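You operate a simulated robot arm through the tools that you are given. There is no shell and no other tool.

You run a simulated robot arm. Do the job below in one go: nothing can be reset, and whatever is moved stays where it is left.

TASK
Put both cartons in the teal basket and wipe up the crumbs at the counter's end.
Fine: use the green cloth and put it back. Set down upright: white carton, orange carton. What is to be rubbed or washed off counts as gone when no trace of it is left.

It is judged by the outcome, as a careful person would: the job done as asked, and still so three seconds after it is handed in. It fails if anything else is knocked over, pushed out of place, dropped, spilled or broken. Flat cloth is picked up by pressing the open fingertips on it (5 to 10 N) and closing them slowly along it; thin cloth reads only 2 to 8 mm in the jaws.

THE ROBOT
A 7-joint arm with a three-finger gripper, fixed in place. Base frame: the origin is on the floor under the middle of its stand, x ahead of it, y to its left, z up; the work surface is at about z = 84. Readings come in cm, rad, newtons and seconds.
It reaches about 134.2 cm from its shoulder. Its first joint turns from -2.897 to 2.897 rad. Payload 2.69 kg.
The TCP is the grasp point between the finger pads, 3 cm short of the fingertips. In the tool frame z runs along the fingers and y along their closing line. The gripper opens to 12.8 cm; its body begins 11.7 cm behind the TCP.
Orientation is that of the tool frame in the base frame, as a unit quaternion [x, y, z, w]. With the fingers straight down and closing along the base's y, the tool's x points along the base's -x, its y along +y and its z along -z.

THE INTERFACE
- The arm moves only by the tool drive_tool. Its arguments are lists of equal length, an entry for each row: "slide": the shift along the tool's x, y, z in units of 200 mm (1.0 is 200 mm), a list of three; "delta_rot": the turn, a rotation vector about the tool's x, y, z in units of 180 degrees (1.0 is 180 degrees), a list of three; "gripper": the opening, from 0 (shut) to 1 (fully open). In form: {"slide": [[tx, ty, tz], ...], "delta_rot": [[ax, ay, az], ...], "gripper": [gripper, ...]}. A call has 1 to 20 rows; each row is the pose to reach, as a shift and turn from the pose commanded when the call began, along the tool's axes at that moment. A call with a number of a shift or a turn outside -1 to 1 is refused whole. Rows are played at 5 a second. More than 5 cm and 0.15 rad between two rows, or a gripper value outside its range, and nothing of the call is played. A pose out of reach is approached as far as the arm can. The call stops where the force on the tool passes 40 N (or 10 N more than at its start, if that is more) or the arm is blocked; 0.2 s more then pass. The fingers move at their own pace (about 12.7 cm/s each) and stop on an object; they squeeze with about 21 N. The grip force told is the motor's: it shows also when the fingers shut on nothing. Time passes only in rows, and 0.2 s behind the last, so rows that repeat a pose let the fingers close. The reply holds the time, the measured pose of the TCP, the force on the tool along the base axes, the opening and the grip force, in the units named above and with some noise, with the torque about the TCP (base axes, N m) and any sound that the robot's microphone picked up.
- Cameras (640 x 400 px; columns grow to the right, rows downward): "scene" is fixed at [4.74, -49.9, 158.14]; the picture's right is [0.89, -0.46, 0.00], its down [-0.17, -0.33, -0.93] and it looks along [0.43, 0.82, -0.37] (base axes); focal length 325 px, centre (320, 200). "wrist" rides on the gripper at [5.8, 5.4, -13.1] in the tool frame; the picture's right is [-0.68, 0.74, 0.00], its down [-0.62, -0.57, -0.55] and it looks along [-0.40, -0.37, 0.84] (tool axes); focal length 234 px, centre (320, 200). There is no depth. A picture from a camera that has moved, and an enlarged one, comes with that camera's place and axes in the base frame and with its lens.
- snapshot(camera): a new picture of that camera. It takes no simulated time.
- move_column(by): moves the trunk up (or, below 0, down) by that many cm; the arm rides with it, the base frame stays. It gives what a move gives, with no picture.
- inspect(camera, box): a new picture of the part [left, top, right, bottom] of that camera's present view, enlarged. It takes no simulated time.
- job_done(): hands the job in; it is judged then, once.

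Places have to be worked out from the pictures, the camera data and where the tool is seen. Open the gripper and draw the arm clear of the work before you hand the job in, unless the task says otherwise.

The tools are called after "Request:" by a JSON object that holds its "fn" and its "kwargs". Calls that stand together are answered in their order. drive_tool: Moves the arm, as the interface text tells. Its arguments: {"type":"object","properties":{"slide":{"type":"array"},"delta_rot":{"type":"array"},"gripper":{"type":"array"}},"required":["slide","delta_rot","gripper"]} The other tools are called the same way: move_column (by) moves the trunk up or down; snapshot (camera) takes a picture; inspect (camera, box) takes an enlarged picture of a part of a camera's view; job_done () hands the job in.

At the start:

```text
time_s: 0.0
tcp_pos: [45.65, 65.92, 115.62]
tcp_rot: [0.0, 1.0, 0.0, 0.0]
wrist_force: [-0.5, 0.2, -0.4]
moment: [0.04, 0.0, -0.01]
grip_width: 12.77
grasp_force: 0.1
trunk travel left (down, up): [-15.0, 20.0]
```

scene: 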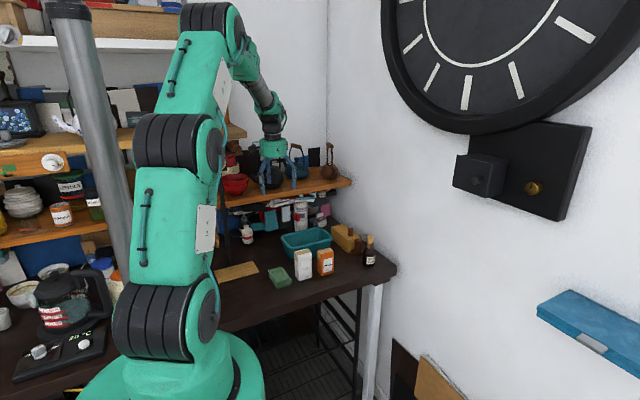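
wrist: 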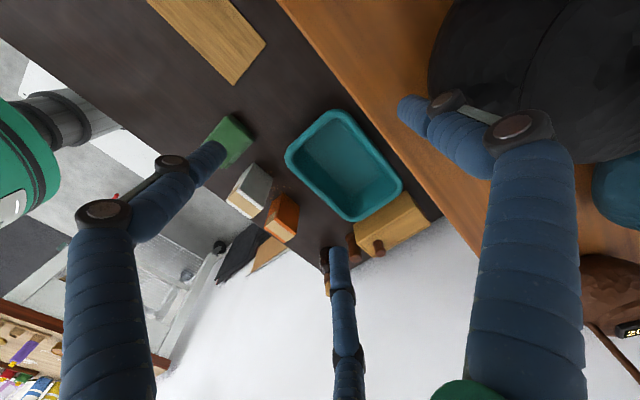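

I start by looking closer at the work area in both cameras to locate the cartons, the basket, the cloth and the crumbs.

Request:
{"fn": "inspect", "kwargs": {"camera": "scene", "box": [200, 180, 420, 318]}}

Request:
{"fn": "inspect", "kwargs": {"camera": "wrist", "box": [180, 80, 460, 300]}}

```text
2.90 times, centred on (310, 249) of scene
camera zoom: at [4.74, -49.9, 158.14], right [0.89, -0.46, 0.0], down [-0.17, -0.33, -0.93], along [0.43, 0.82, -0.37], focal length 943 px, centre (349, 58)
```

zoom: 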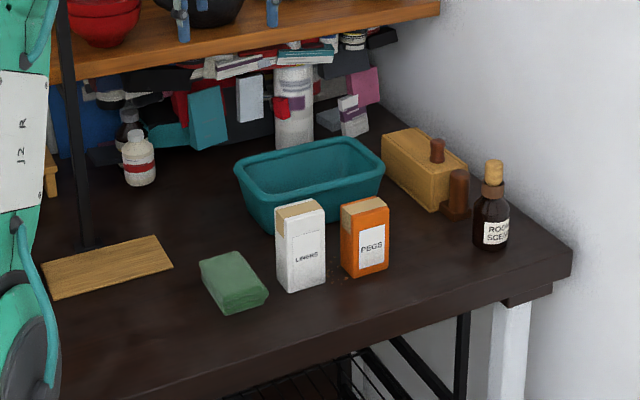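

```text
1.82 times, centred on (320, 190) of wrist
camera zoom: at [39.88, 71.28, 128.63], right [0.68, 0.74, 0.0], down [0.62, -0.57, 0.55], along [0.4, -0.37, -0.84], focal length 426 px, centre (320, 218)
```

zoom: 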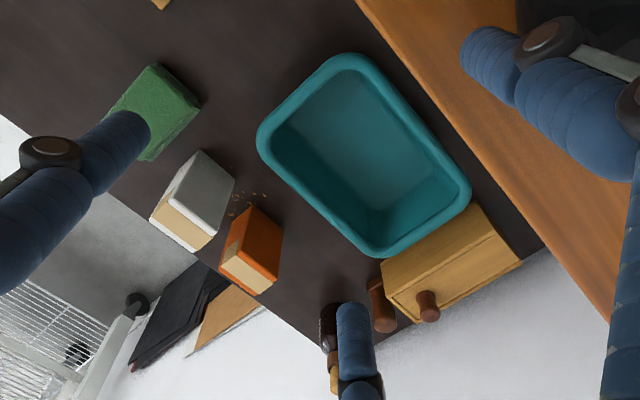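

The cartons stand in front of the basket, with the crumbs between them. I zoom in further to get precise corners.

Request:
{"fn": "inspect", "kwargs": {"camera": "wrist", "box": [210, 140, 320, 210]}}

Request:
{"fn": "inspect", "kwargs": {"camera": "scene", "box": [260, 230, 360, 293]}}

Request:
{"fn": "inspect", "kwargs": {"camera": "wrist", "box": [260, 90, 440, 270]}}

Request:
{"fn": "inspect", "kwargs": {"camera": "scene", "box": [270, 215, 400, 290]}}

```text
5.71 times, centred on (265, 175) of wrist
camera zoom: at [39.88, 71.28, 128.63], right [0.68, 0.74, 0.0], down [0.62, -0.57, 0.55], along [0.4, -0.37, -0.84], focal length 1338 px, centre (634, 343)
```

zoom: 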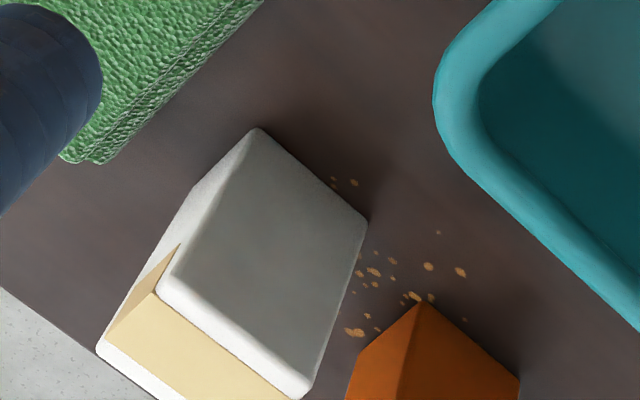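

```text
6.35 times, centred on (310, 262) of scene
camera zoom: at [4.74, -49.9, 158.14], right [0.89, -0.46, 0.0], down [-0.17, -0.33, -0.93], along [0.43, 0.82, -0.37], focal length 2066 px, centre (384, -190)
```

zoom: 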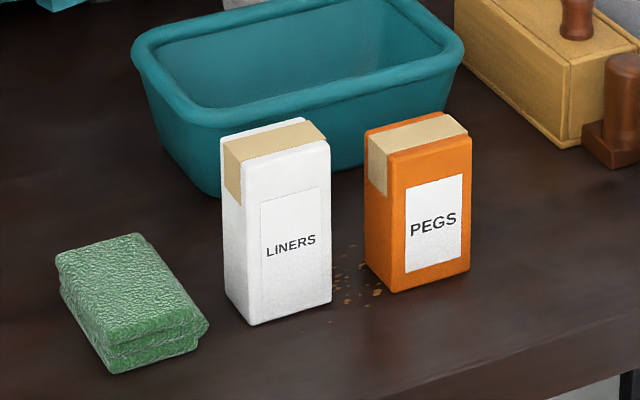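

```text
2.22 times, centred on (350, 180) of wrist
camera zoom: at [39.88, 71.28, 128.63], right [0.68, 0.74, 0.0], down [0.62, -0.57, 0.55], along [0.4, -0.37, -0.84], focal length 520 px, centre (253, 244)
```

zoom: 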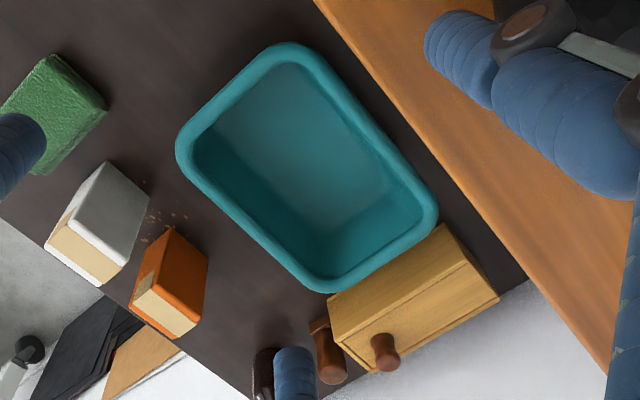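

```text
4.92 times, centred on (335, 252) of scene
camera zoom: at [4.74, -49.9, 158.14], right [0.89, -0.46, 0.0], down [-0.17, -0.33, -0.93], along [0.43, 0.82, -0.37], focal length 1602 px, centre (246, -58)
```

zoom: 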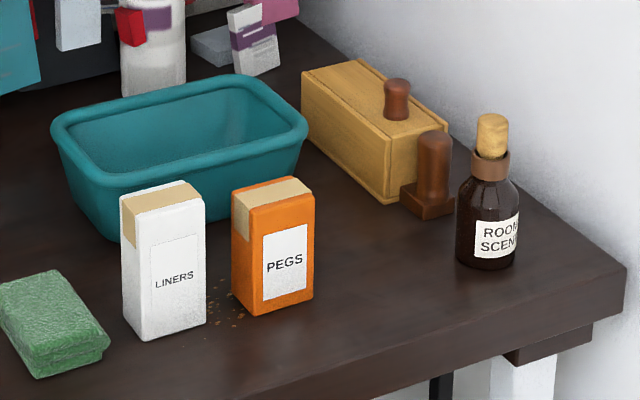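

I look at the gripper itself and the surroundings (shelf, pot) before I move.

Request:
{"fn": "inspect", "kwargs": {"camera": "scene", "box": [220, 90, 360, 210]}}

Request:
{"fn": "inspect", "kwargs": {"camera": "scene", "box": [200, 190, 330, 300]}}

```text
3.33 times, centred on (290, 150) of scene
camera zoom: at [4.74, -49.9, 158.14], right [0.89, -0.46, 0.0], down [-0.17, -0.33, -0.93], along [0.43, 0.82, -0.37], focal length 1084 px, centre (420, 367)
```

zoom: 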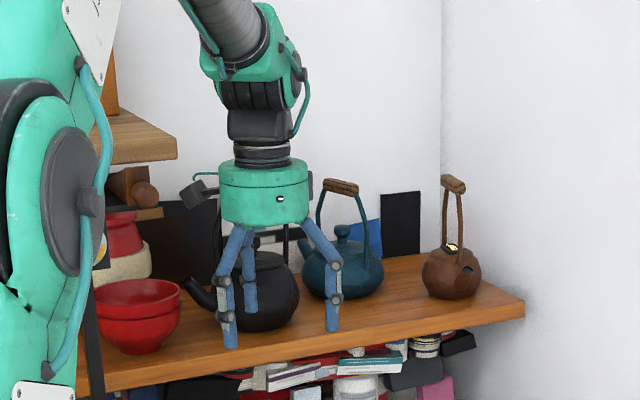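

```text
3.64 times, centred on (265, 245) of scene
camera zoom: at [4.74, -49.9, 158.14], right [0.89, -0.46, 0.0], down [-0.17, -0.33, -0.93], along [0.43, 0.82, -0.37], focal length 1183 px, centre (520, 36)
```

zoom: 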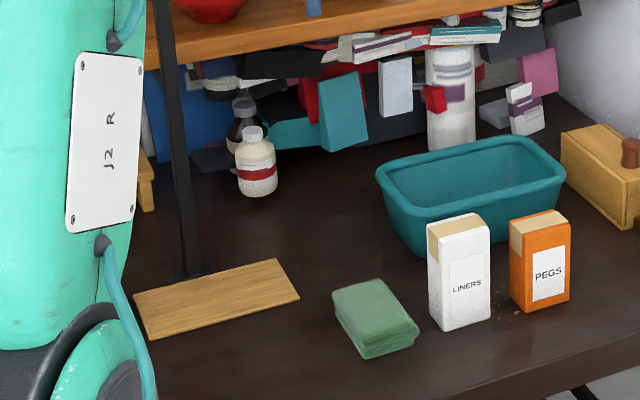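

The shelf (top about z 109, front edge about y 71) and the black kettle are just behind the open gripper, so I first draw it straight out (-y). I aim for a point above the white carton, which I judge to be at about [47.6, 46.4] with its top near z 95.

Request:
{"fn": "drive_tool", "kwargs": {"slide": [[0, -0.18, 0], [0, -0.36, 0], [-0.02, -0.54, 0], [-0.05, -0.72, 0], [-0.08, -0.88, 0], [-0.1, -0.98, 0], [-0.1, -0.98, 0]], "delta_rot": [[0, 0, 0], [0, 0, 0], [0, 0, 0], [0, 0, 0], [0, 0, 0], [0, 0, 0], [0, 0, 0]], "gripper": [1, 1, 1, 1, 1, 1, 1]}}

```text
time_s: 1.6
tcp_pos: [47.77, 46.55, 115.48]
tcp_rot: [-0.001, 1.0, 0.0, 0.0]
wrist_force: [0.4, -0.7, -0.6]
moment: [0.01, -0.01, 0.01]
grip_width: 12.82
grasp_force: 0.1
trunk travel left (down, up): [-15.0, 20.0]
```

The gripper is now over the white carton. I take both views to check the alignment and how the fingers sit.

Request:
{"fn": "snapshot", "kwargs": {"camera": "wrist"}}

Request:
{"fn": "inspect", "kwargs": {"camera": "scene", "box": [220, 120, 400, 300]}}

```text
taken
camera wrist: at [41.98, 51.73, 128.63], right [0.68, 0.74, 0.0], down [0.62, -0.57, 0.55], along [0.4, -0.37, -0.84], focal length 234 px, centre (320, 200)
```

wrist: 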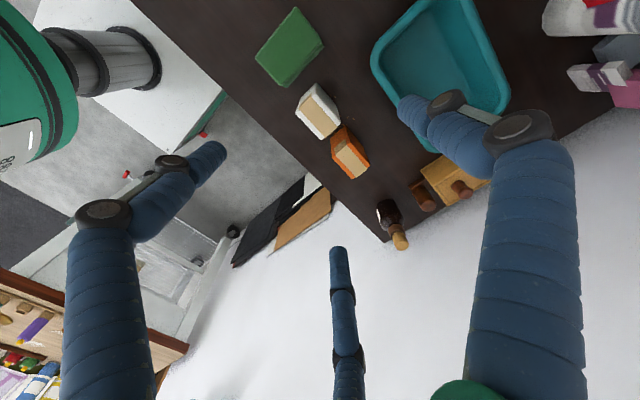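

```text
2.22 times, centred on (310, 210) of scene
camera zoom: at [4.74, -49.9, 158.14], right [0.89, -0.46, 0.0], down [-0.17, -0.33, -0.93], along [0.43, 0.82, -0.37], focal length 723 px, centre (342, 178)
```

zoom: 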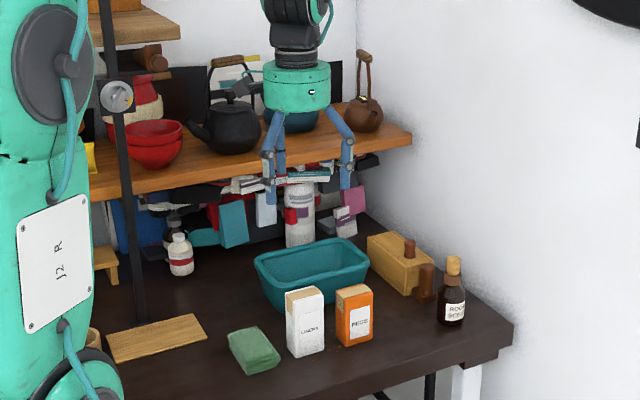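

The view from above is good. I enlarge the wrist view over cartons and crumbs.

Request:
{"fn": "inspect", "kwargs": {"camera": "wrist", "box": [280, 70, 390, 190]}}

Request:
{"fn": "inspect", "kwargs": {"camera": "wrist", "box": [360, 0, 520, 110]}}

```text
3.33 times, centred on (335, 130) of wrist
camera zoom: at [41.98, 51.73, 128.63], right [0.68, 0.74, 0.0], down [0.62, -0.57, 0.55], along [0.4, -0.37, -0.84], focal length 781 px, centre (270, 433)
```

zoom: 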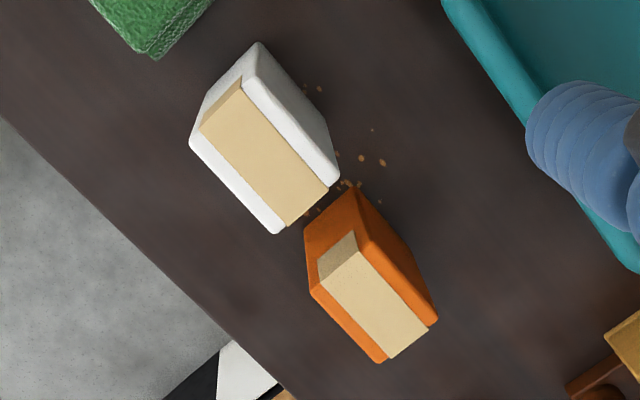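

```text
3.64 times, centred on (440, 55) of wrist
camera zoom: at [41.98, 51.73, 128.63], right [0.68, 0.74, 0.0], down [0.62, -0.57, 0.55], along [0.4, -0.37, -0.84], focal length 852 px, centre (-116, 727)
```

zoom: 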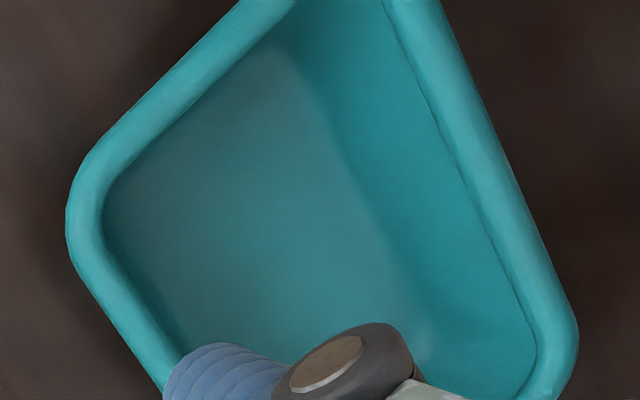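

White carton: x 45.1–50.6, y 44.3–47.7, top z≈95.3; orange: x 53.5–59.1, y 43.6–46.9, top z≈94. I close the fingers partly in the air to see how they move.

Request:
{"fn": "drive_tool", "kwargs": {"slide": [[0, 0, 0], [0, 0, 0], [0, 0, 0]], "delta_rot": [[0, 0, 0], [0, 0, 0], [0, 0, 0]], "gripper": [0.4, 0.4, 0.4]}}

Request:
{"fn": "snapshot", "kwargs": {"camera": "wrist"}}

Request:
{"fn": "inspect", "kwargs": {"camera": "scene", "box": [260, 120, 350, 220]}}

```text
time_s: 2.4
tcp_pos: [47.73, 46.55, 115.57]
tcp_rot: [0.0, 1.0, 0.0, 0.0]
wrist_force: [-0.7, -0.1, -0.2]
moment: [-0.03, -0.02, -0.03]
grip_width: 5.15
grasp_force: 0.0
trunk travel left (down, up): [-15.0, 20.0]
```

```text
taken
camera wrist: at [41.97, 51.77, 128.63], right [0.68, 0.74, 0.0], down [0.62, -0.57, 0.55], along [0.4, -0.37, -0.84], focal length 234 px, centre (320, 200)
```

wrist: 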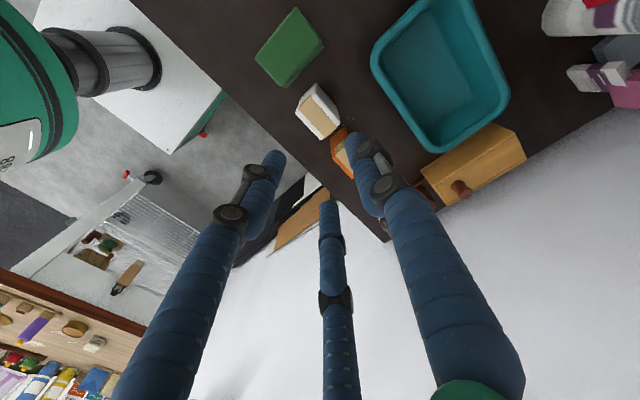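

```text
4.00 times, centred on (305, 170) of scene
camera zoom: at [4.74, -49.9, 158.14], right [0.89, -0.46, 0.0], down [-0.17, -0.33, -0.93], along [0.43, 0.82, -0.37], focal length 1301 px, centre (380, 320)
```

zoom: 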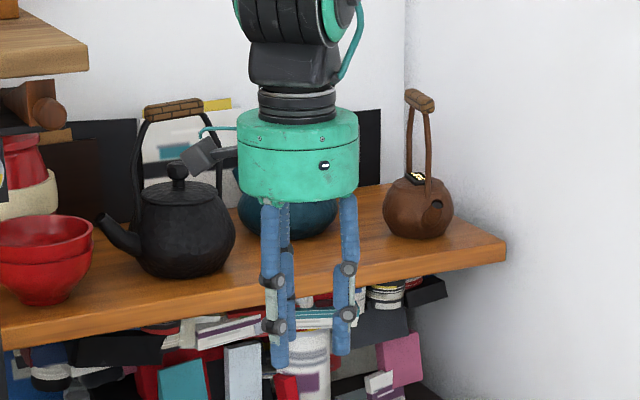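

The three fingers close radially at 120°. I will turn the gripper 60° so that one finger is on the front (-y) side and two are behind the carton. That holds its long faces firmly and keeps clear of the orange carton and the shelf.

Request:
{"fn": "drive_tool", "kwargs": {"slide": [[0, 0, 0], [0, 0, 0], [0, 0, 0], [0, 0, 0], [0, 0, 0], [0, 0, 0], [0, 0, 0], [0, 0, 0], [0, 0, 0]], "delta_rot": [[0, 0, -0.0417], [0, 0, -0.0833], [0, 0, -0.125], [0, 0, -0.1667], [0, 0, -0.2083], [0, 0, -0.25], [0, 0, -0.2917], [0, 0, -0.3333], [0, 0, -0.3333]], "gripper": [0.55, 0.55, 0.55, 0.55, 0.55, 0.55, 0.55, 0.55, 0.55]}}

Request:
{"fn": "snapshot", "kwargs": {"camera": "wrist"}}

Request:
{"fn": "snapshot", "kwargs": {"camera": "scene"}}

```text
time_s: 4.4
tcp_pos: [47.73, 46.41, 115.69]
tcp_rot: [-0.501, 0.866, 0.0, 0.0]
wrist_force: [0.0, 0.1, 0.2]
moment: [-0.02, 0.04, 0.0]
grip_width: 7.01
grasp_force: 0.0
trunk travel left (down, up): [-15.0, 20.0]
```

```text
taken
camera wrist: at [40.16, 43.9, 128.67], right [-0.3, 0.95, 0.0], down [0.8, 0.25, 0.55], along [0.52, 0.16, -0.84], focal length 234 px, centre (320, 200)
```

wrist: 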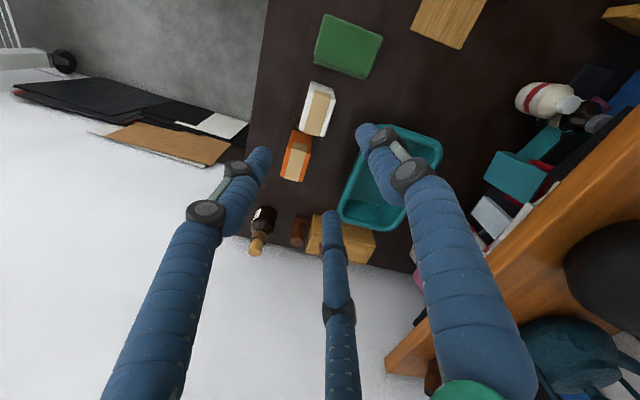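

```text
taken
```

scene: 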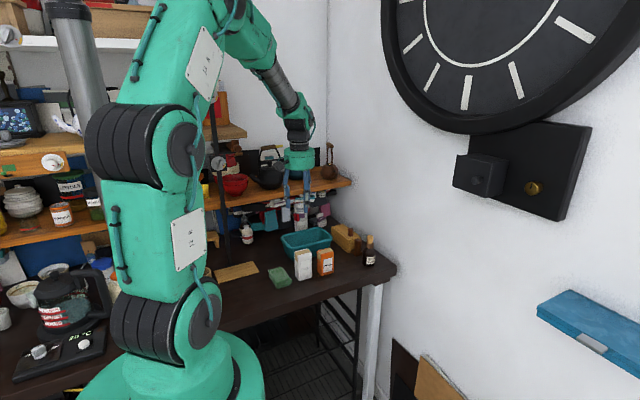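

The gripper is turned with 7 cm opening. I zoom in to re-measure both cartons' top faces from here.

Request:
{"fn": "inspect", "kwargs": {"camera": "wrist", "box": [260, 70, 360, 190]}}

Request:
{"fn": "inspect", "kwargs": {"camera": "wrist", "box": [330, 110, 460, 240]}}

```text
3.33 times, centred on (310, 130) of wrist
camera zoom: at [40.16, 43.9, 128.67], right [-0.3, 0.95, 0.0], down [0.8, 0.25, 0.55], along [0.52, 0.16, -0.84], focal length 781 px, centre (353, 433)
```

zoom: 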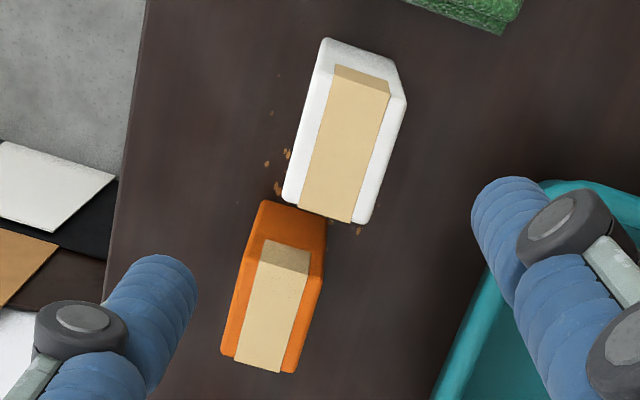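

```text
3.08 times, centred on (395, 175) of wrist
camera zoom: at [40.16, 43.9, 128.67], right [-0.3, 0.95, 0.0], down [0.8, 0.25, 0.55], along [0.52, 0.16, -0.84], focal length 720 px, centre (89, 277)
```

zoom: 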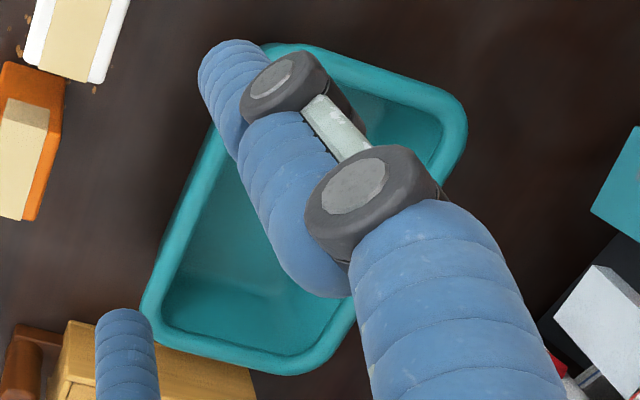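

White carton centre is about [47.75, 46.0], orange about [56.4, 45.1]. I shift slightly to put the white carton between the fingers and come down to z≈101.6, with the tips still above it, then check.

Request:
{"fn": "drive_tool", "kwargs": {"slide": [[-0.022, 0.007, 0.15], [-0.022, 0.007, 0.32], [-0.022, 0.007, 0.5], [-0.022, 0.007, 0.63], [-0.022, 0.007, 0.7], [-0.022, 0.007, 0.7]], "delta_rot": [[0, 0, 0], [0, 0, 0], [0, 0, 0], [0, 0, 0], [0, 0, 0], [0, 0, 0]], "gripper": [0.62, 0.62, 0.62, 0.62, 0.62, 0.62]}}

Request:
{"fn": "snapshot", "kwargs": {"camera": "wrist"}}

Request:
{"fn": "inspect", "kwargs": {"camera": "scene", "box": [260, 180, 360, 290]}}

```text
time_s: 5.8
tcp_pos: [47.78, 46.95, 101.62]
tcp_rot: [-0.501, 0.866, 0.0, 0.001]
wrist_force: [0.6, 0.1, 0.1]
moment: [0.02, 0.01, -0.02]
grip_width: 7.9
grasp_force: 0.1
trunk travel left (down, up): [-15.0, 20.0]
```

```text
taken
camera wrist: at [40.24, 44.39, 114.71], right [-0.3, 0.95, 0.0], down [0.8, 0.25, 0.55], along [0.52, 0.16, -0.84], focal length 234 px, centre (320, 200)
```

wrist: 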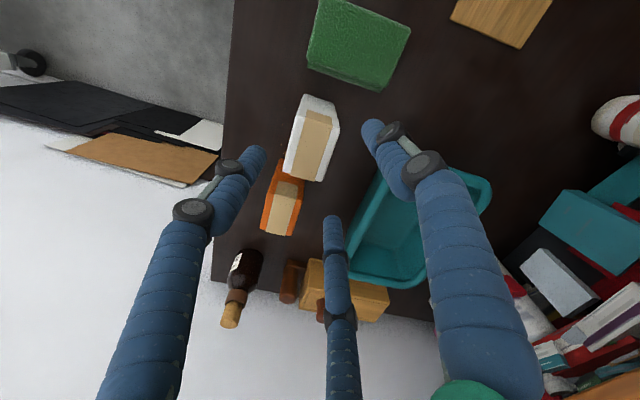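

```text
3.64 times, centred on (310, 235) of scene
camera zoom: at [4.74, -49.9, 158.14], right [0.89, -0.46, 0.0], down [-0.17, -0.33, -0.93], along [0.43, 0.82, -0.37], focal length 1183 px, centre (356, 73)
```

zoom: 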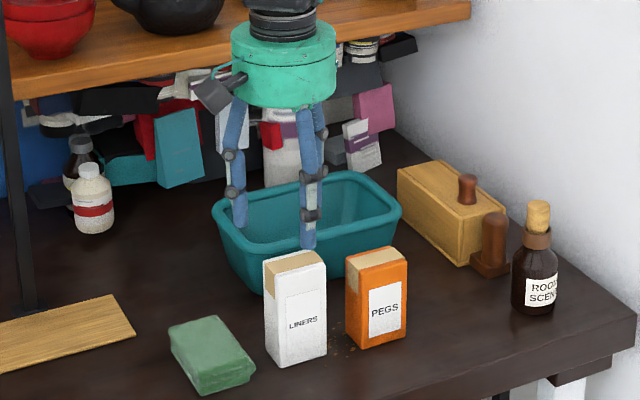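

Now close above; I zoom on the carton between the fingers to refine its position.

Request:
{"fn": "inspect", "kwargs": {"camera": "wrist", "box": [230, 80, 390, 240]}}

```text
2.50 times, centred on (310, 160) of wrist
camera zoom: at [40.24, 44.39, 114.71], right [-0.3, 0.95, 0.0], down [0.8, 0.25, 0.55], along [0.52, 0.16, -0.84], focal length 585 px, centre (345, 300)
```

zoom: 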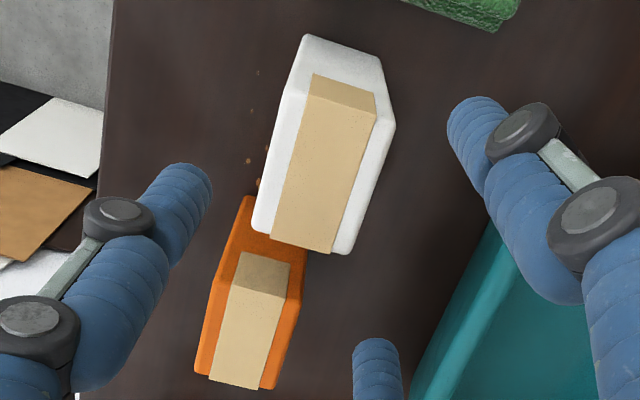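

White carton refined: x 45.1–50.3, y 44.0–47.6. I shift 2 mm toward the front, come down to z≈94 (tips ≈ 91, 4 cm below its top) and close gently.

Request:
{"fn": "drive_tool", "kwargs": {"slide": [[0.009, -0.005, 0.1], [0.009, -0.005, 0.22], [0.009, -0.005, 0.32], [0.009, -0.005, 0.38], [0.009, -0.005, 0.38], [0.009, -0.005, 0.38], [0.009, -0.005, 0.38], [0.009, -0.005, 0.38], [0.009, -0.005, 0.38], [0.009, -0.005, 0.38], [0.009, -0.005, 0.38]], "delta_rot": [[0, 0, 0], [0, 0, 0], [0, 0, 0], [0, 0, 0], [0, 0, 0], [0, 0, 0], [0, 0, 0], [0, 0, 0], [0, 0, 0], [0, 0, 0], [0, 0, 0]], "gripper": [0.62, 0.62, 0.62, 0.62, 0.55, 0.5, 0.46, 0.42, 0.38, 0.34, 0.34]}}

Request:
{"fn": "snapshot", "kwargs": {"camera": "wrist"}}

Request:
{"fn": "inspect", "kwargs": {"camera": "scene", "box": [260, 200, 360, 290]}}

```text
time_s: 8.2
tcp_pos: [47.73, 46.6, 93.96]
tcp_rot: [-0.5, 0.866, 0.0, 0.0]
wrist_force: [-0.1, 0.1, 2.2]
moment: [-0.11, -0.01, 0.02]
grip_width: 5.55
grasp_force: 21.1
trunk travel left (down, up): [-15.0, 20.0]
```

```text
taken
camera wrist: at [40.22, 44.08, 107.05], right [-0.3, 0.95, 0.0], down [0.8, 0.25, 0.55], along [0.52, 0.16, -0.84], focal length 234 px, centre (320, 200)
```

wrist: 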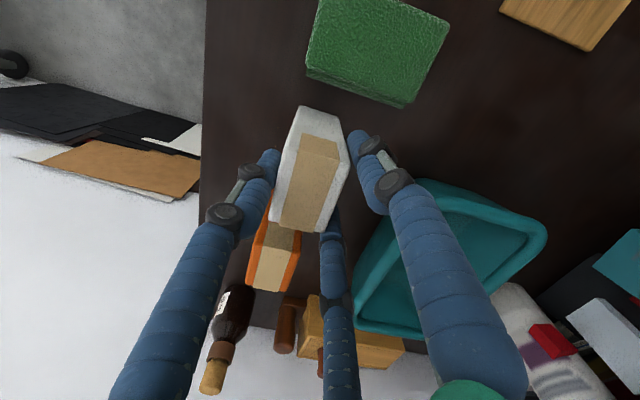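

```text
4.44 times, centred on (310, 245) of scene
camera zoom: at [4.74, -49.9, 158.14], right [0.89, -0.46, 0.0], down [-0.17, -0.33, -0.93], along [0.43, 0.82, -0.37], focal length 1446 px, centre (364, 0)
```

zoom: 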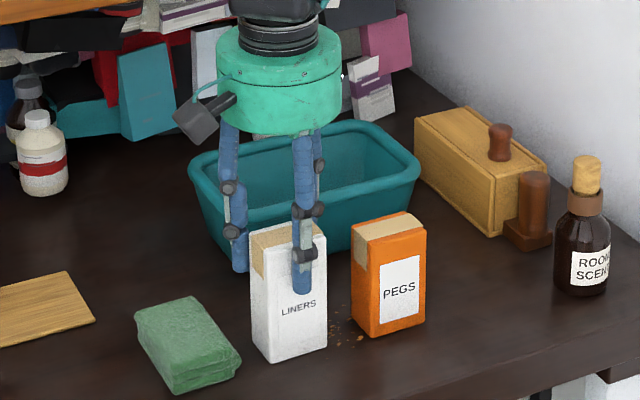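

Grip reads 21 N at 5.55 cm, so the carton is held. I lift straight up slowly by 3 cm first and check.

Request:
{"fn": "drive_tool", "kwargs": {"slide": [[0, 0, -0.03], [0, 0, -0.08], [0, 0, -0.15], [0, 0, -0.15]], "delta_rot": [[0, 0, 0], [0, 0, 0], [0, 0, 0], [0, 0, 0]], "gripper": [0.34, 0.34, 0.34, 0.34]}}

Request:
{"fn": "snapshot", "kwargs": {"camera": "wrist"}}

Request:
{"fn": "inspect", "kwargs": {"camera": "scene", "box": [260, 200, 360, 290]}}

```text
time_s: 9.2
tcp_pos: [47.81, 46.68, 96.84]
tcp_rot: [-0.5, 0.866, 0.001, 0.0]
wrist_force: [0.4, 0.2, 0.3]
moment: [0.04, -0.03, 0.0]
grip_width: 5.58
grasp_force: 21.0
trunk travel left (down, up): [-15.0, 20.0]
```

```text
taken
camera wrist: at [40.21, 44.09, 109.93], right [-0.3, 0.95, 0.0], down [0.8, 0.25, 0.55], along [0.52, 0.16, -0.84], focal length 234 px, centre (320, 200)
```

wrist: 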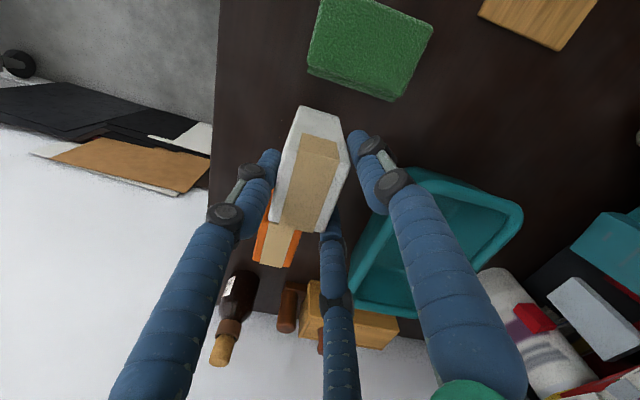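

```text
4.44 times, centred on (310, 245) of scene
camera zoom: at [4.74, -49.9, 158.14], right [0.89, -0.46, 0.0], down [-0.17, -0.33, -0.93], along [0.43, 0.82, -0.37], focal length 1446 px, centre (364, 0)
```

zoom: 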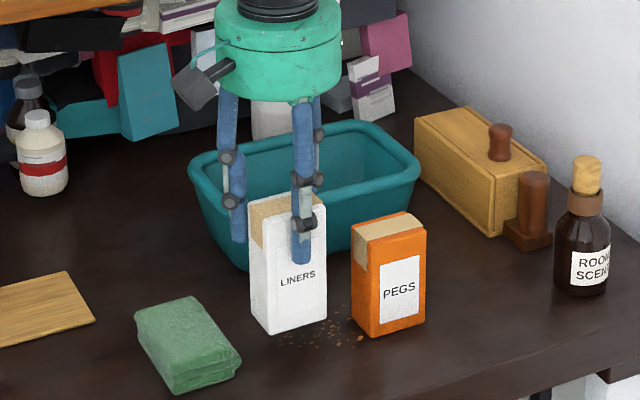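

The white carton is off the counter and hanging straight. I lift it to clear the rim (bottom ≈ 96) and carry it over the left part of the basket.

Request:
{"fn": "drive_tool", "kwargs": {"slide": [[0, 0, -0.1], [0, 0, -0.25], [0, 0, -0.4], [0, 0, -0.45], [-0.083, 0.02, -0.45], [-0.207, 0.051, -0.45], [-0.331, 0.082, -0.45], [-0.455, 0.112, -0.45], [-0.58, 0.143, -0.45], [-0.704, 0.173, -0.45], [-0.787, 0.194, -0.45], [-0.828, 0.204, -0.45], [-0.828, 0.204, -0.45]], "delta_rot": [[0, 0, 0], [0, 0, 0], [0, 0, 0], [0, 0, 0], [0, 0, 0], [0, 0, 0], [0, 0, 0], [0, 0, 0], [0, 0, 0], [0, 0, 0], [0, 0, 0], [0, 0, 0], [0, 0, 0]], "gripper": [0.34, 0.34, 0.34, 0.34, 0.34, 0.34, 0.34, 0.34, 0.34, 0.34, 0.34, 0.34, 0.34]}}

Request:
{"fn": "snapshot", "kwargs": {"camera": "wrist"}}

Request:
{"fn": "inspect", "kwargs": {"camera": "scene", "box": [250, 160, 390, 290]}}

```text
time_s: 12.0
tcp_pos: [52.57, 63.12, 106.08]
tcp_rot: [-0.5, 0.866, 0.001, -0.001]
wrist_force: [0.3, -0.1, -1.0]
moment: [-0.03, -0.03, 0.01]
grip_width: 5.56
grasp_force: 21.5
trunk travel left (down, up): [-15.0, 20.0]
```

```text
taken
camera wrist: at [44.95, 60.61, 119.12], right [-0.3, 0.95, 0.0], down [0.8, 0.25, 0.55], along [0.52, 0.16, -0.84], focal length 234 px, centre (320, 200)
```

wrist: 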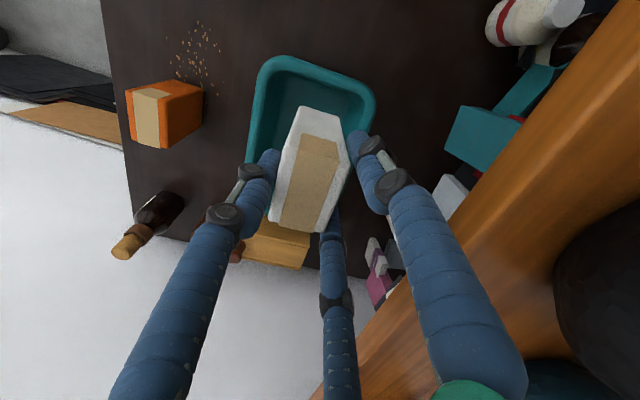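

```text
3.08 times, centred on (320, 225) of scene
camera zoom: at [4.74, -49.9, 158.14], right [0.89, -0.46, 0.0], down [-0.17, -0.33, -0.93], along [0.43, 0.82, -0.37], focal length 1001 px, centre (320, 123)
```

zoom: 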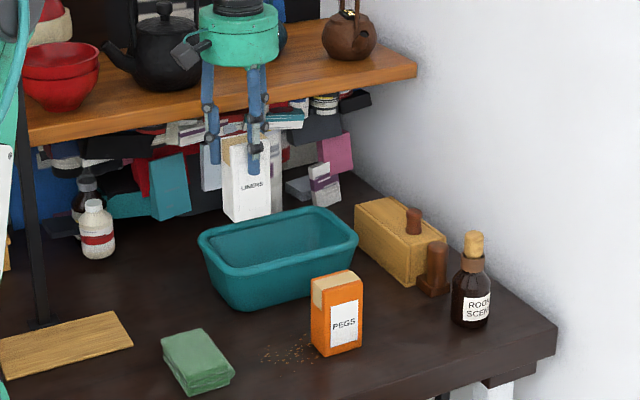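

Over the basket. I zoom the wrist view to measure the rim against the carton before lowering.

Request:
{"fn": "inspect", "kwargs": {"camera": "wrist", "box": [220, 40, 400, 260]}}

Request:
{"fn": "inspect", "kwargs": {"camera": "scene", "box": [285, 210, 375, 270]}}

```text
1.82 times, centred on (310, 150) of wrist
camera zoom: at [44.95, 60.61, 119.12], right [-0.3, 0.95, 0.0], down [0.8, 0.25, 0.55], along [0.52, 0.16, -0.84], focal length 426 px, centre (338, 291)
```

zoom: 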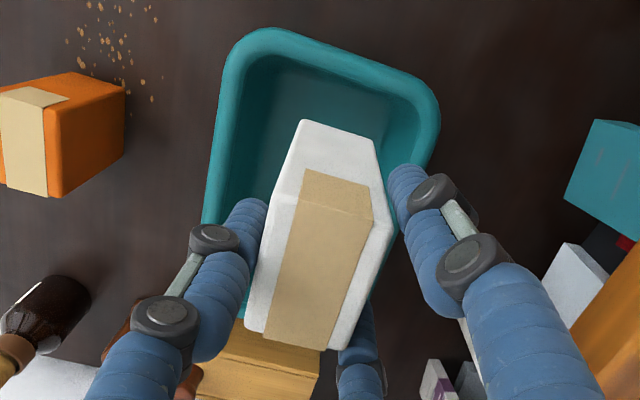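

```text
6.67 times, centred on (330, 240) of scene
camera zoom: at [4.74, -49.9, 158.14], right [0.89, -0.46, 0.0], down [-0.17, -0.33, -0.93], along [0.43, 0.82, -0.37], focal length 2169 px, centre (253, -67)
```

zoom: 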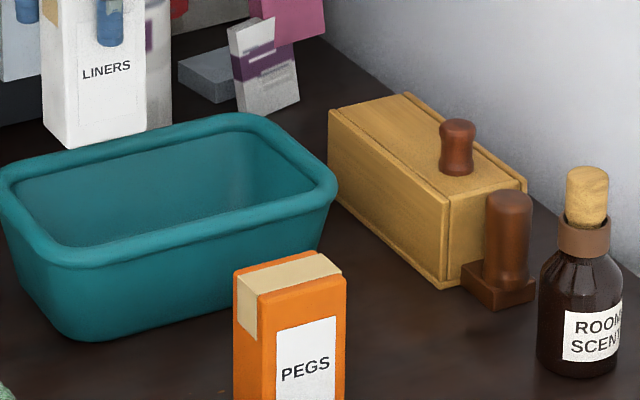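

Rim inner edges are at about x 48.1–64.7, y 56.5–66.7; the floor runs about x 49.2–63.6, y 58–65.5. I shift the carton to centre x≈52.85, y≈61.9 and lower to TCP z≈96.

Request:
{"fn": "drive_tool", "kwargs": {"slide": [[0.003, -0.025, 0.0], [0.003, -0.025, 0.12], [0.003, -0.025, 0.27], [0.003, -0.025, 0.4], [0.003, -0.025, 0.47], [0.003, -0.025, 0.5], [0.003, -0.025, 0.5]], "delta_rot": [[0, 0, 0], [0, 0, 0], [0, 0, 0], [0, 0, 0], [0, 0, 0], [0, 0, 0], [0, 0, 0]], "gripper": [0.34, 0.34, 0.34, 0.34, 0.34, 0.34, 0.34]}}

Request:
{"fn": "snapshot", "kwargs": {"camera": "wrist"}}

Request:
{"fn": "inspect", "kwargs": {"camera": "scene", "box": [250, 180, 370, 280]}}

```text
time_s: 13.6
tcp_pos: [53.14, 62.86, 95.97]
tcp_rot: [-0.499, 0.867, 0.0, 0.001]
wrist_force: [0.1, 0.5, -0.6]
moment: [0.01, 0.01, -0.01]
grip_width: 5.57
grasp_force: 20.8
trunk travel left (down, up): [-15.0, 20.0]
```

```text
taken
camera wrist: at [45.5, 60.28, 109.07], right [-0.3, 0.95, 0.0], down [0.8, 0.25, 0.55], along [0.52, 0.16, -0.84], focal length 234 px, centre (320, 200)
```

wrist: 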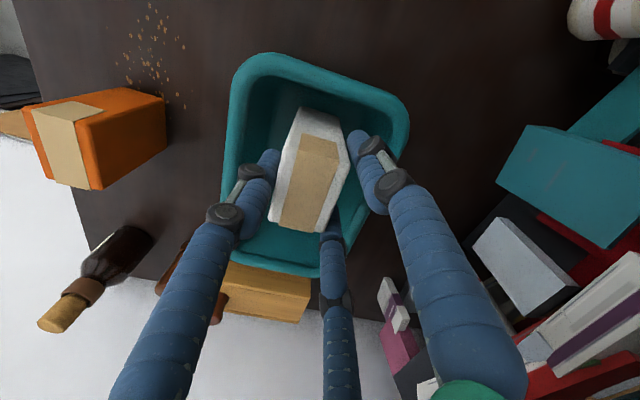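

```text
4.00 times, centred on (310, 230) of scene
camera zoom: at [4.74, -49.9, 158.14], right [0.89, -0.46, 0.0], down [-0.17, -0.33, -0.93], along [0.43, 0.82, -0.37], focal length 1301 px, centre (360, 80)
```

zoom: 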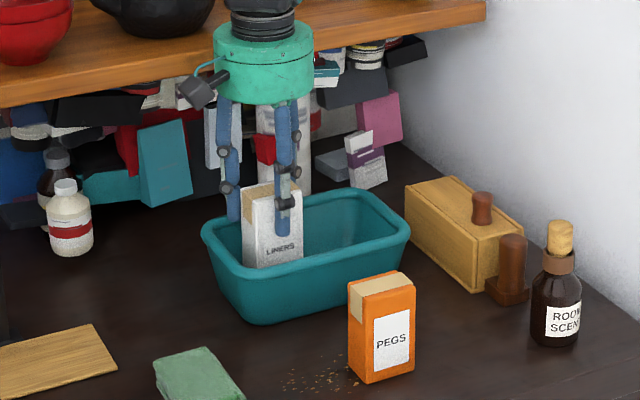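

The carton is inside the rim without touching anything. I lower in small steps, watching the vertical force for floor contact.

Request:
{"fn": "drive_tool", "kwargs": {"slide": [[0, 0, 0.015], [0, 0, 0.03], [0, 0, 0.03]], "delta_rot": [[0, 0, 0], [0, 0, 0], [0, 0, 0]], "gripper": [0.34, 0.34, 0.34]}}

Request:
{"fn": "drive_tool", "kwargs": {"slide": [[0, 0, 0.01], [0, 0, 0.02], [0, 0, 0.02]], "delta_rot": [[0, 0, 0], [0, 0, 0], [0, 0, 0]], "gripper": [0.34, 0.34, 0.34]}}

```text
time_s: 14.4
tcp_pos: [53.0, 62.67, 95.43]
tcp_rot: [-0.5, 0.866, 0.0, 0.0]
wrist_force: [0.2, 0.5, -0.8]
moment: [-0.02, 0.0, 0.01]
grip_width: 5.55
grasp_force: 21.0
trunk travel left (down, up): [-15.0, 20.0]
```

```text
time_s: 15.2
tcp_pos: [53.05, 62.75, 95.0]
tcp_rot: [-0.5, 0.866, -0.001, 0.0]
wrist_force: [0.6, -1.1, -1.2]
moment: [0.04, 0.02, -0.02]
grip_width: 5.56
grasp_force: 20.6
trunk travel left (down, up): [-15.0, 20.0]
```

Still hanging free at z=95.0 (force about -1 N). I continue in 2 mm steps.

Request:
{"fn": "drive_tool", "kwargs": {"slide": [[0, 0, 0.01], [0, 0, 0.02], [0, 0, 0.02]], "delta_rot": [[0, 0, 0], [0, 0, 0], [0, 0, 0]], "gripper": [0.34, 0.34, 0.34]}}

```text
time_s: 16.0
tcp_pos: [52.98, 62.66, 94.81]
tcp_rot: [-0.5, 0.866, 0.001, 0.001]
wrist_force: [-1.3, -1.1, 14.0]
moment: [-0.57, 0.15, -0.04]
grip_width: 5.54
grasp_force: 21.1
trunk travel left (down, up): [-15.0, 20.0]
```

Floor contact (14 N). I relieve the press by ~2 mm and then open only to about 6.6 cm so that the fingers stay clear of the rim, then rise straight up.

Request:
{"fn": "drive_tool", "kwargs": {"slide": [[0, 0, -0.01], [0, 0, -0.01], [0, 0, -0.01], [0, 0, -0.01], [0, 0, -0.01], [0, 0, -0.01]], "delta_rot": [[0, 0, 0], [0, 0, 0], [0, 0, 0], [0, 0, 0], [0, 0, 0], [0, 0, 0]], "gripper": [0.34, 0.44, 0.47, 0.5, 0.52, 0.52]}}

Request:
{"fn": "snapshot", "kwargs": {"camera": "wrist"}}

Request:
{"fn": "inspect", "kwargs": {"camera": "scene", "box": [250, 180, 370, 280]}}

```text
time_s: 17.4
tcp_pos: [52.96, 62.79, 94.85]
tcp_rot: [-0.5, 0.866, 0.001, 0.0]
wrist_force: [-0.5, 0.5, -0.1]
moment: [-0.01, 0.02, 0.04]
grip_width: 6.64
grasp_force: 0.1
trunk travel left (down, up): [-15.0, 20.0]
```

```text
taken
camera wrist: at [45.44, 60.29, 107.9], right [-0.3, 0.95, 0.0], down [0.8, 0.25, 0.55], along [0.52, 0.16, -0.84], focal length 234 px, centre (320, 200)
```

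wrist: 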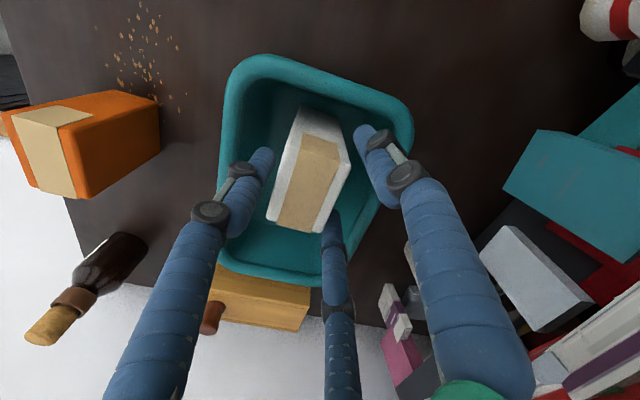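

```text
4.00 times, centred on (310, 230) of scene
camera zoom: at [4.74, -49.9, 158.14], right [0.89, -0.46, 0.0], down [-0.17, -0.33, -0.93], along [0.43, 0.82, -0.37], focal length 1301 px, centre (360, 80)
```

zoom: 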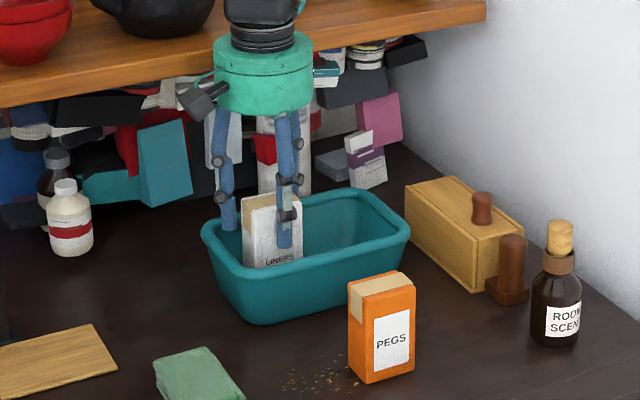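

Released, the white carton stands upright in the basket. I rise straight up.

Request:
{"fn": "drive_tool", "kwargs": {"slide": [[0, 0, -0.04], [0, 0, -0.1], [0, 0, -0.2], [0, 0, -0.35], [0, 0, -0.52], [0, 0, -0.66], [0, 0, -0.66]], "delta_rot": [[0, 0, 0], [0, 0, 0], [0, 0, 0], [0, 0, 0], [0, 0, 0], [0, 0, 0], [0, 0, 0]], "gripper": [0.52, 0.52, 0.52, 0.52, 0.52, 0.52, 0.52]}}

Request:
{"fn": "snapshot", "kwargs": {"camera": "wrist"}}

Request:
{"fn": "inspect", "kwargs": {"camera": "scene", "box": [250, 180, 370, 280]}}

```text
time_s: 19.0
tcp_pos: [52.96, 62.7, 107.88]
tcp_rot: [-0.5, 0.866, 0.0, 0.0]
wrist_force: [0.1, -1.3, 0.1]
moment: [0.04, -0.01, -0.02]
grip_width: 6.64
grasp_force: 0.2
trunk travel left (down, up): [-15.0, 20.0]
```

```text
taken
camera wrist: at [45.4, 60.23, 121.05], right [-0.3, 0.95, 0.0], down [0.8, 0.25, 0.55], along [0.52, 0.16, -0.84], focal length 234 px, centre (320, 200)
```

wrist: 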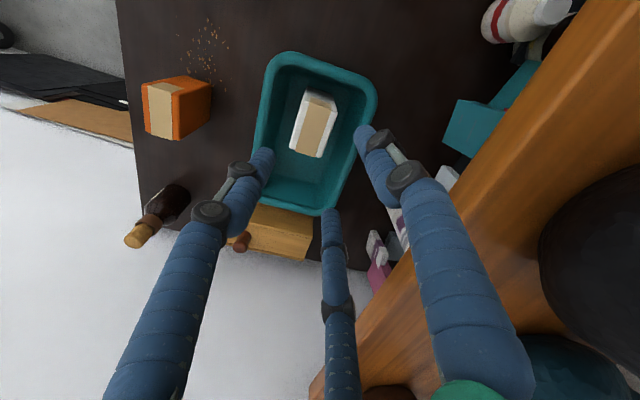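

```text
4.00 times, centred on (310, 230) of scene
camera zoom: at [4.74, -49.9, 158.14], right [0.89, -0.46, 0.0], down [-0.17, -0.33, -0.93], along [0.43, 0.82, -0.37], focal length 1301 px, centre (360, 80)
```

zoom: 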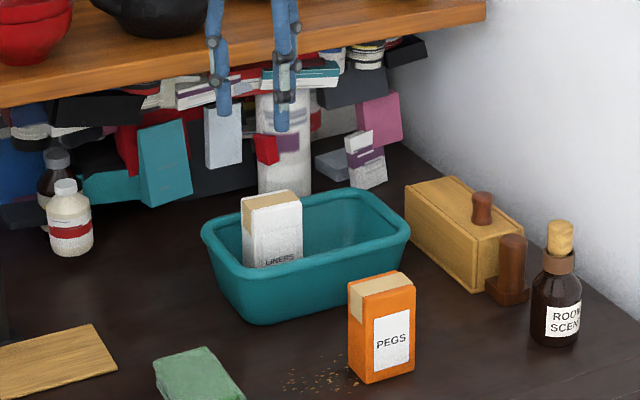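

White carton stands well. I zoom on the basket and the orange carton for the next steps.

Request:
{"fn": "inspect", "kwargs": {"camera": "wrist", "box": [120, 10, 380, 220]}}

Request:
{"fn": "inspect", "kwargs": {"camera": "wrist", "box": [245, 45, 385, 225]}}

```text
1.90 times, centred on (250, 115) of wrist
camera zoom: at [45.4, 60.23, 121.05], right [-0.3, 0.95, 0.0], down [0.8, 0.25, 0.55], along [0.52, 0.16, -0.84], focal length 446 px, centre (453, 362)
```

zoom: 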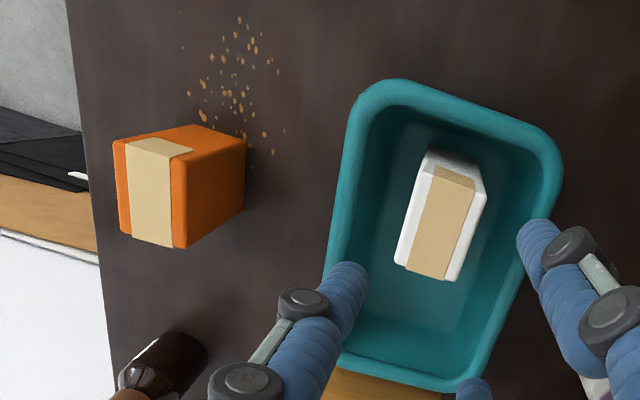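

```text
2.22 times, centred on (315, 135) of wrist
camera zoom: at [45.4, 60.23, 121.05], right [-0.3, 0.95, 0.0], down [0.8, 0.25, 0.55], along [0.52, 0.16, -0.84], focal length 520 px, centre (331, 344)
```

zoom: 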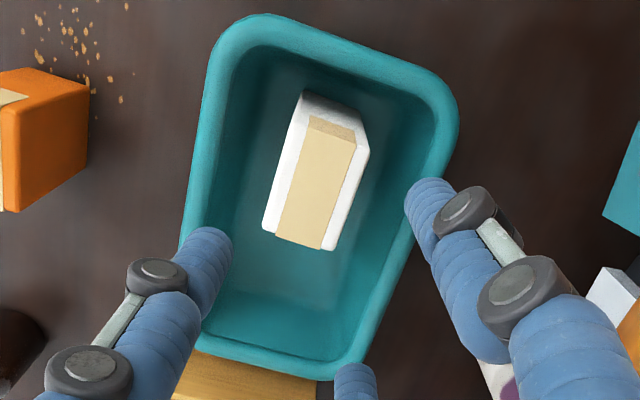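

White carton in the basket: x 50.1–55.3, y 59.9–63.5, upright. I move over the orange carton at this height, with the fingers opened to 8 cm once clear.

Request:
{"fn": "drive_tool", "kwargs": {"slide": [[0.06, -0.054, 0], [0.17, -0.152, 0], [0.29, -0.259, 0], [0.41, -0.367, 0], [0.53, -0.474, 0], [0.61, -0.546, 0], [0.636, -0.569, 0], [0.636, -0.569, 0.15], [0.636, -0.569, 0.3], [0.636, -0.569, 0.35], [0.636, -0.569, 0.35]], "delta_rot": [[0, 0, 0], [0, 0, 0], [0, 0, 0], [0, 0, 0], [0, 0, 0], [0, 0, 0], [0, 0, 0], [0, 0, 0], [0, 0, 0], [0, 0, 0], [0, 0, 0]], "gripper": [0.52, 0.52, 0.52, 0.52, 0.55, 0.62, 0.62, 0.62, 0.62, 0.62, 0.62]}}

Request:
{"fn": "inspect", "kwargs": {"camera": "wrist", "box": [230, 60, 390, 240]}}

Request:
{"fn": "inspect", "kwargs": {"camera": "scene", "box": [260, 190, 380, 290]}}

```text
time_s: 21.4
tcp_pos: [56.34, 45.99, 100.9]
tcp_rot: [-0.5, 0.866, 0.001, 0.0]
wrist_force: [-0.4, -0.3, 0.1]
moment: [-0.04, 0.0, 0.04]
grip_width: 7.95
grasp_force: 0.0
trunk travel left (down, up): [-15.0, 20.0]
```

```text
2.22 times, centred on (310, 150) of wrist
camera zoom: at [48.88, 43.51, 113.89], right [-0.3, 0.95, 0.0], down [0.8, 0.25, 0.55], along [0.52, 0.16, -0.84], focal length 520 px, centre (342, 311)
```

zoom: 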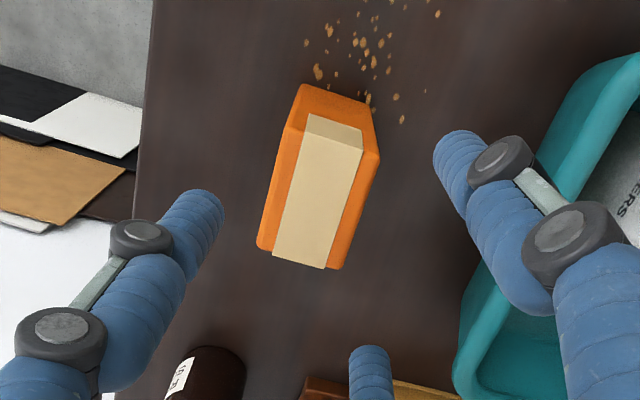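

```text
4.00 times, centred on (320, 240) of scene
camera zoom: at [4.74, -49.9, 158.14], right [0.89, -0.46, 0.0], down [-0.17, -0.33, -0.93], along [0.43, 0.82, -0.37], focal length 1301 px, centre (320, 40)
```

zoom: 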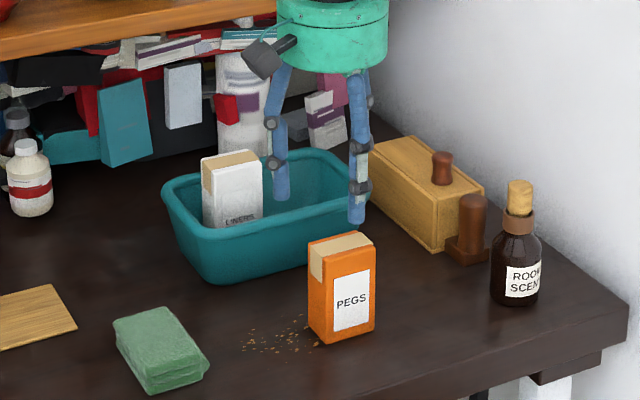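

Orange carton measured: x 54.0–59.1, y 43.0–46.6. I shift by a few mm, descend to TCP z≈93.2 (tips 90.2) and close gently.

Request:
{"fn": "drive_tool", "kwargs": {"slide": [[0.009, -0.014, 0.08], [0.009, -0.014, 0.2], [0.009, -0.014, 0.32], [0.009, -0.014, 0.39], [0.009, -0.014, 0.39], [0.009, -0.014, 0.39], [0.009, -0.014, 0.39], [0.009, -0.014, 0.39], [0.009, -0.014, 0.39], [0.009, -0.014, 0.39], [0.009, -0.014, 0.39]], "delta_rot": [[0, 0, 0], [0, 0, 0], [0, 0, 0], [0, 0, 0], [0, 0, 0], [0, 0, 0], [0, 0, 0], [0, 0, 0], [0, 0, 0], [0, 0, 0], [0, 0, 0]], "gripper": [0.62, 0.62, 0.62, 0.62, 0.55, 0.5, 0.46, 0.42, 0.38, 0.34, 0.34]}}

Request:
{"fn": "snapshot", "kwargs": {"camera": "wrist"}}

Request:
{"fn": "inspect", "kwargs": {"camera": "scene", "box": [260, 190, 380, 290]}}

```text
time_s: 23.8
tcp_pos: [56.64, 45.85, 93.13]
tcp_rot: [-0.5, 0.866, 0.0, 0.0]
wrist_force: [0.0, -0.6, 1.6]
moment: [-0.06, 0.0, 0.01]
grip_width: 5.25
grasp_force: 6.4
trunk travel left (down, up): [-15.0, 20.0]
```

```text
taken
camera wrist: at [49.03, 43.28, 106.23], right [-0.3, 0.95, 0.0], down [0.8, 0.25, 0.55], along [0.52, 0.16, -0.84], focal length 234 px, centre (320, 200)
```

wrist: 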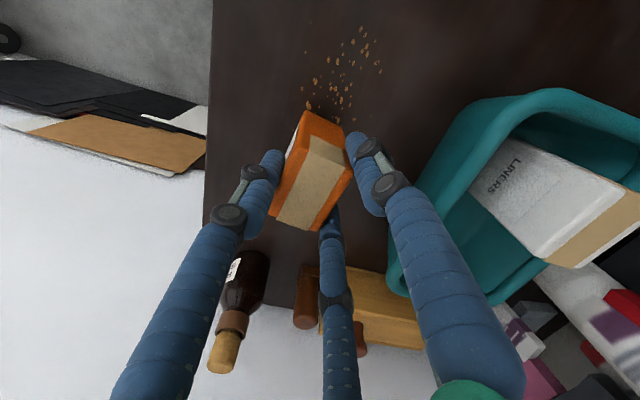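

```text
4.00 times, centred on (320, 240) of scene
camera zoom: at [4.74, -49.9, 158.14], right [0.89, -0.46, 0.0], down [-0.17, -0.33, -0.93], along [0.43, 0.82, -0.37], focal length 1301 px, centre (320, 40)
```

zoom: 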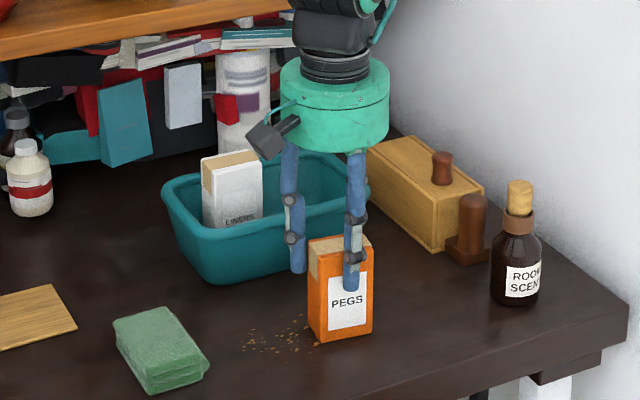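

The grip force reads only 6.4 N, so it's perhaps still settling. I close further and look closely.

Request:
{"fn": "drive_tool", "kwargs": {"slide": [[0, 0, 0], [0, 0, 0], [0, 0, 0], [0, 0, 0]], "delta_rot": [[0, 0, 0], [0, 0, 0], [0, 0, 0], [0, 0, 0]], "gripper": [0.3, 0.28, 0.28, 0.28]}}

Request:
{"fn": "inspect", "kwargs": {"camera": "wrist", "box": [220, 90, 420, 260]}}

```text
time_s: 24.8
tcp_pos: [56.51, 45.75, 93.2]
tcp_rot: [-0.5, 0.866, 0.001, 0.001]
wrist_force: [0.2, -0.3, 1.4]
moment: [0.0, 0.01, 0.05]
grip_width: 5.19
grasp_force: 12.1
trunk travel left (down, up): [-15.0, 20.0]
```

```text
2.35 times, centred on (320, 175) of wrist
camera zoom: at [49.03, 43.28, 106.22], right [-0.3, 0.95, 0.0], down [0.8, 0.25, 0.55], along [0.52, 0.16, -0.84], focal length 551 px, centre (320, 259)
```

zoom: 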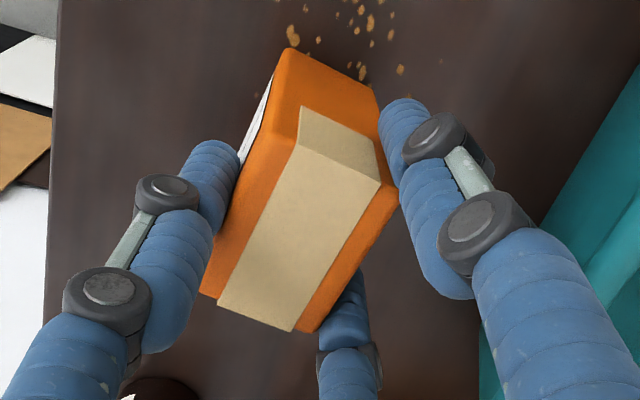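

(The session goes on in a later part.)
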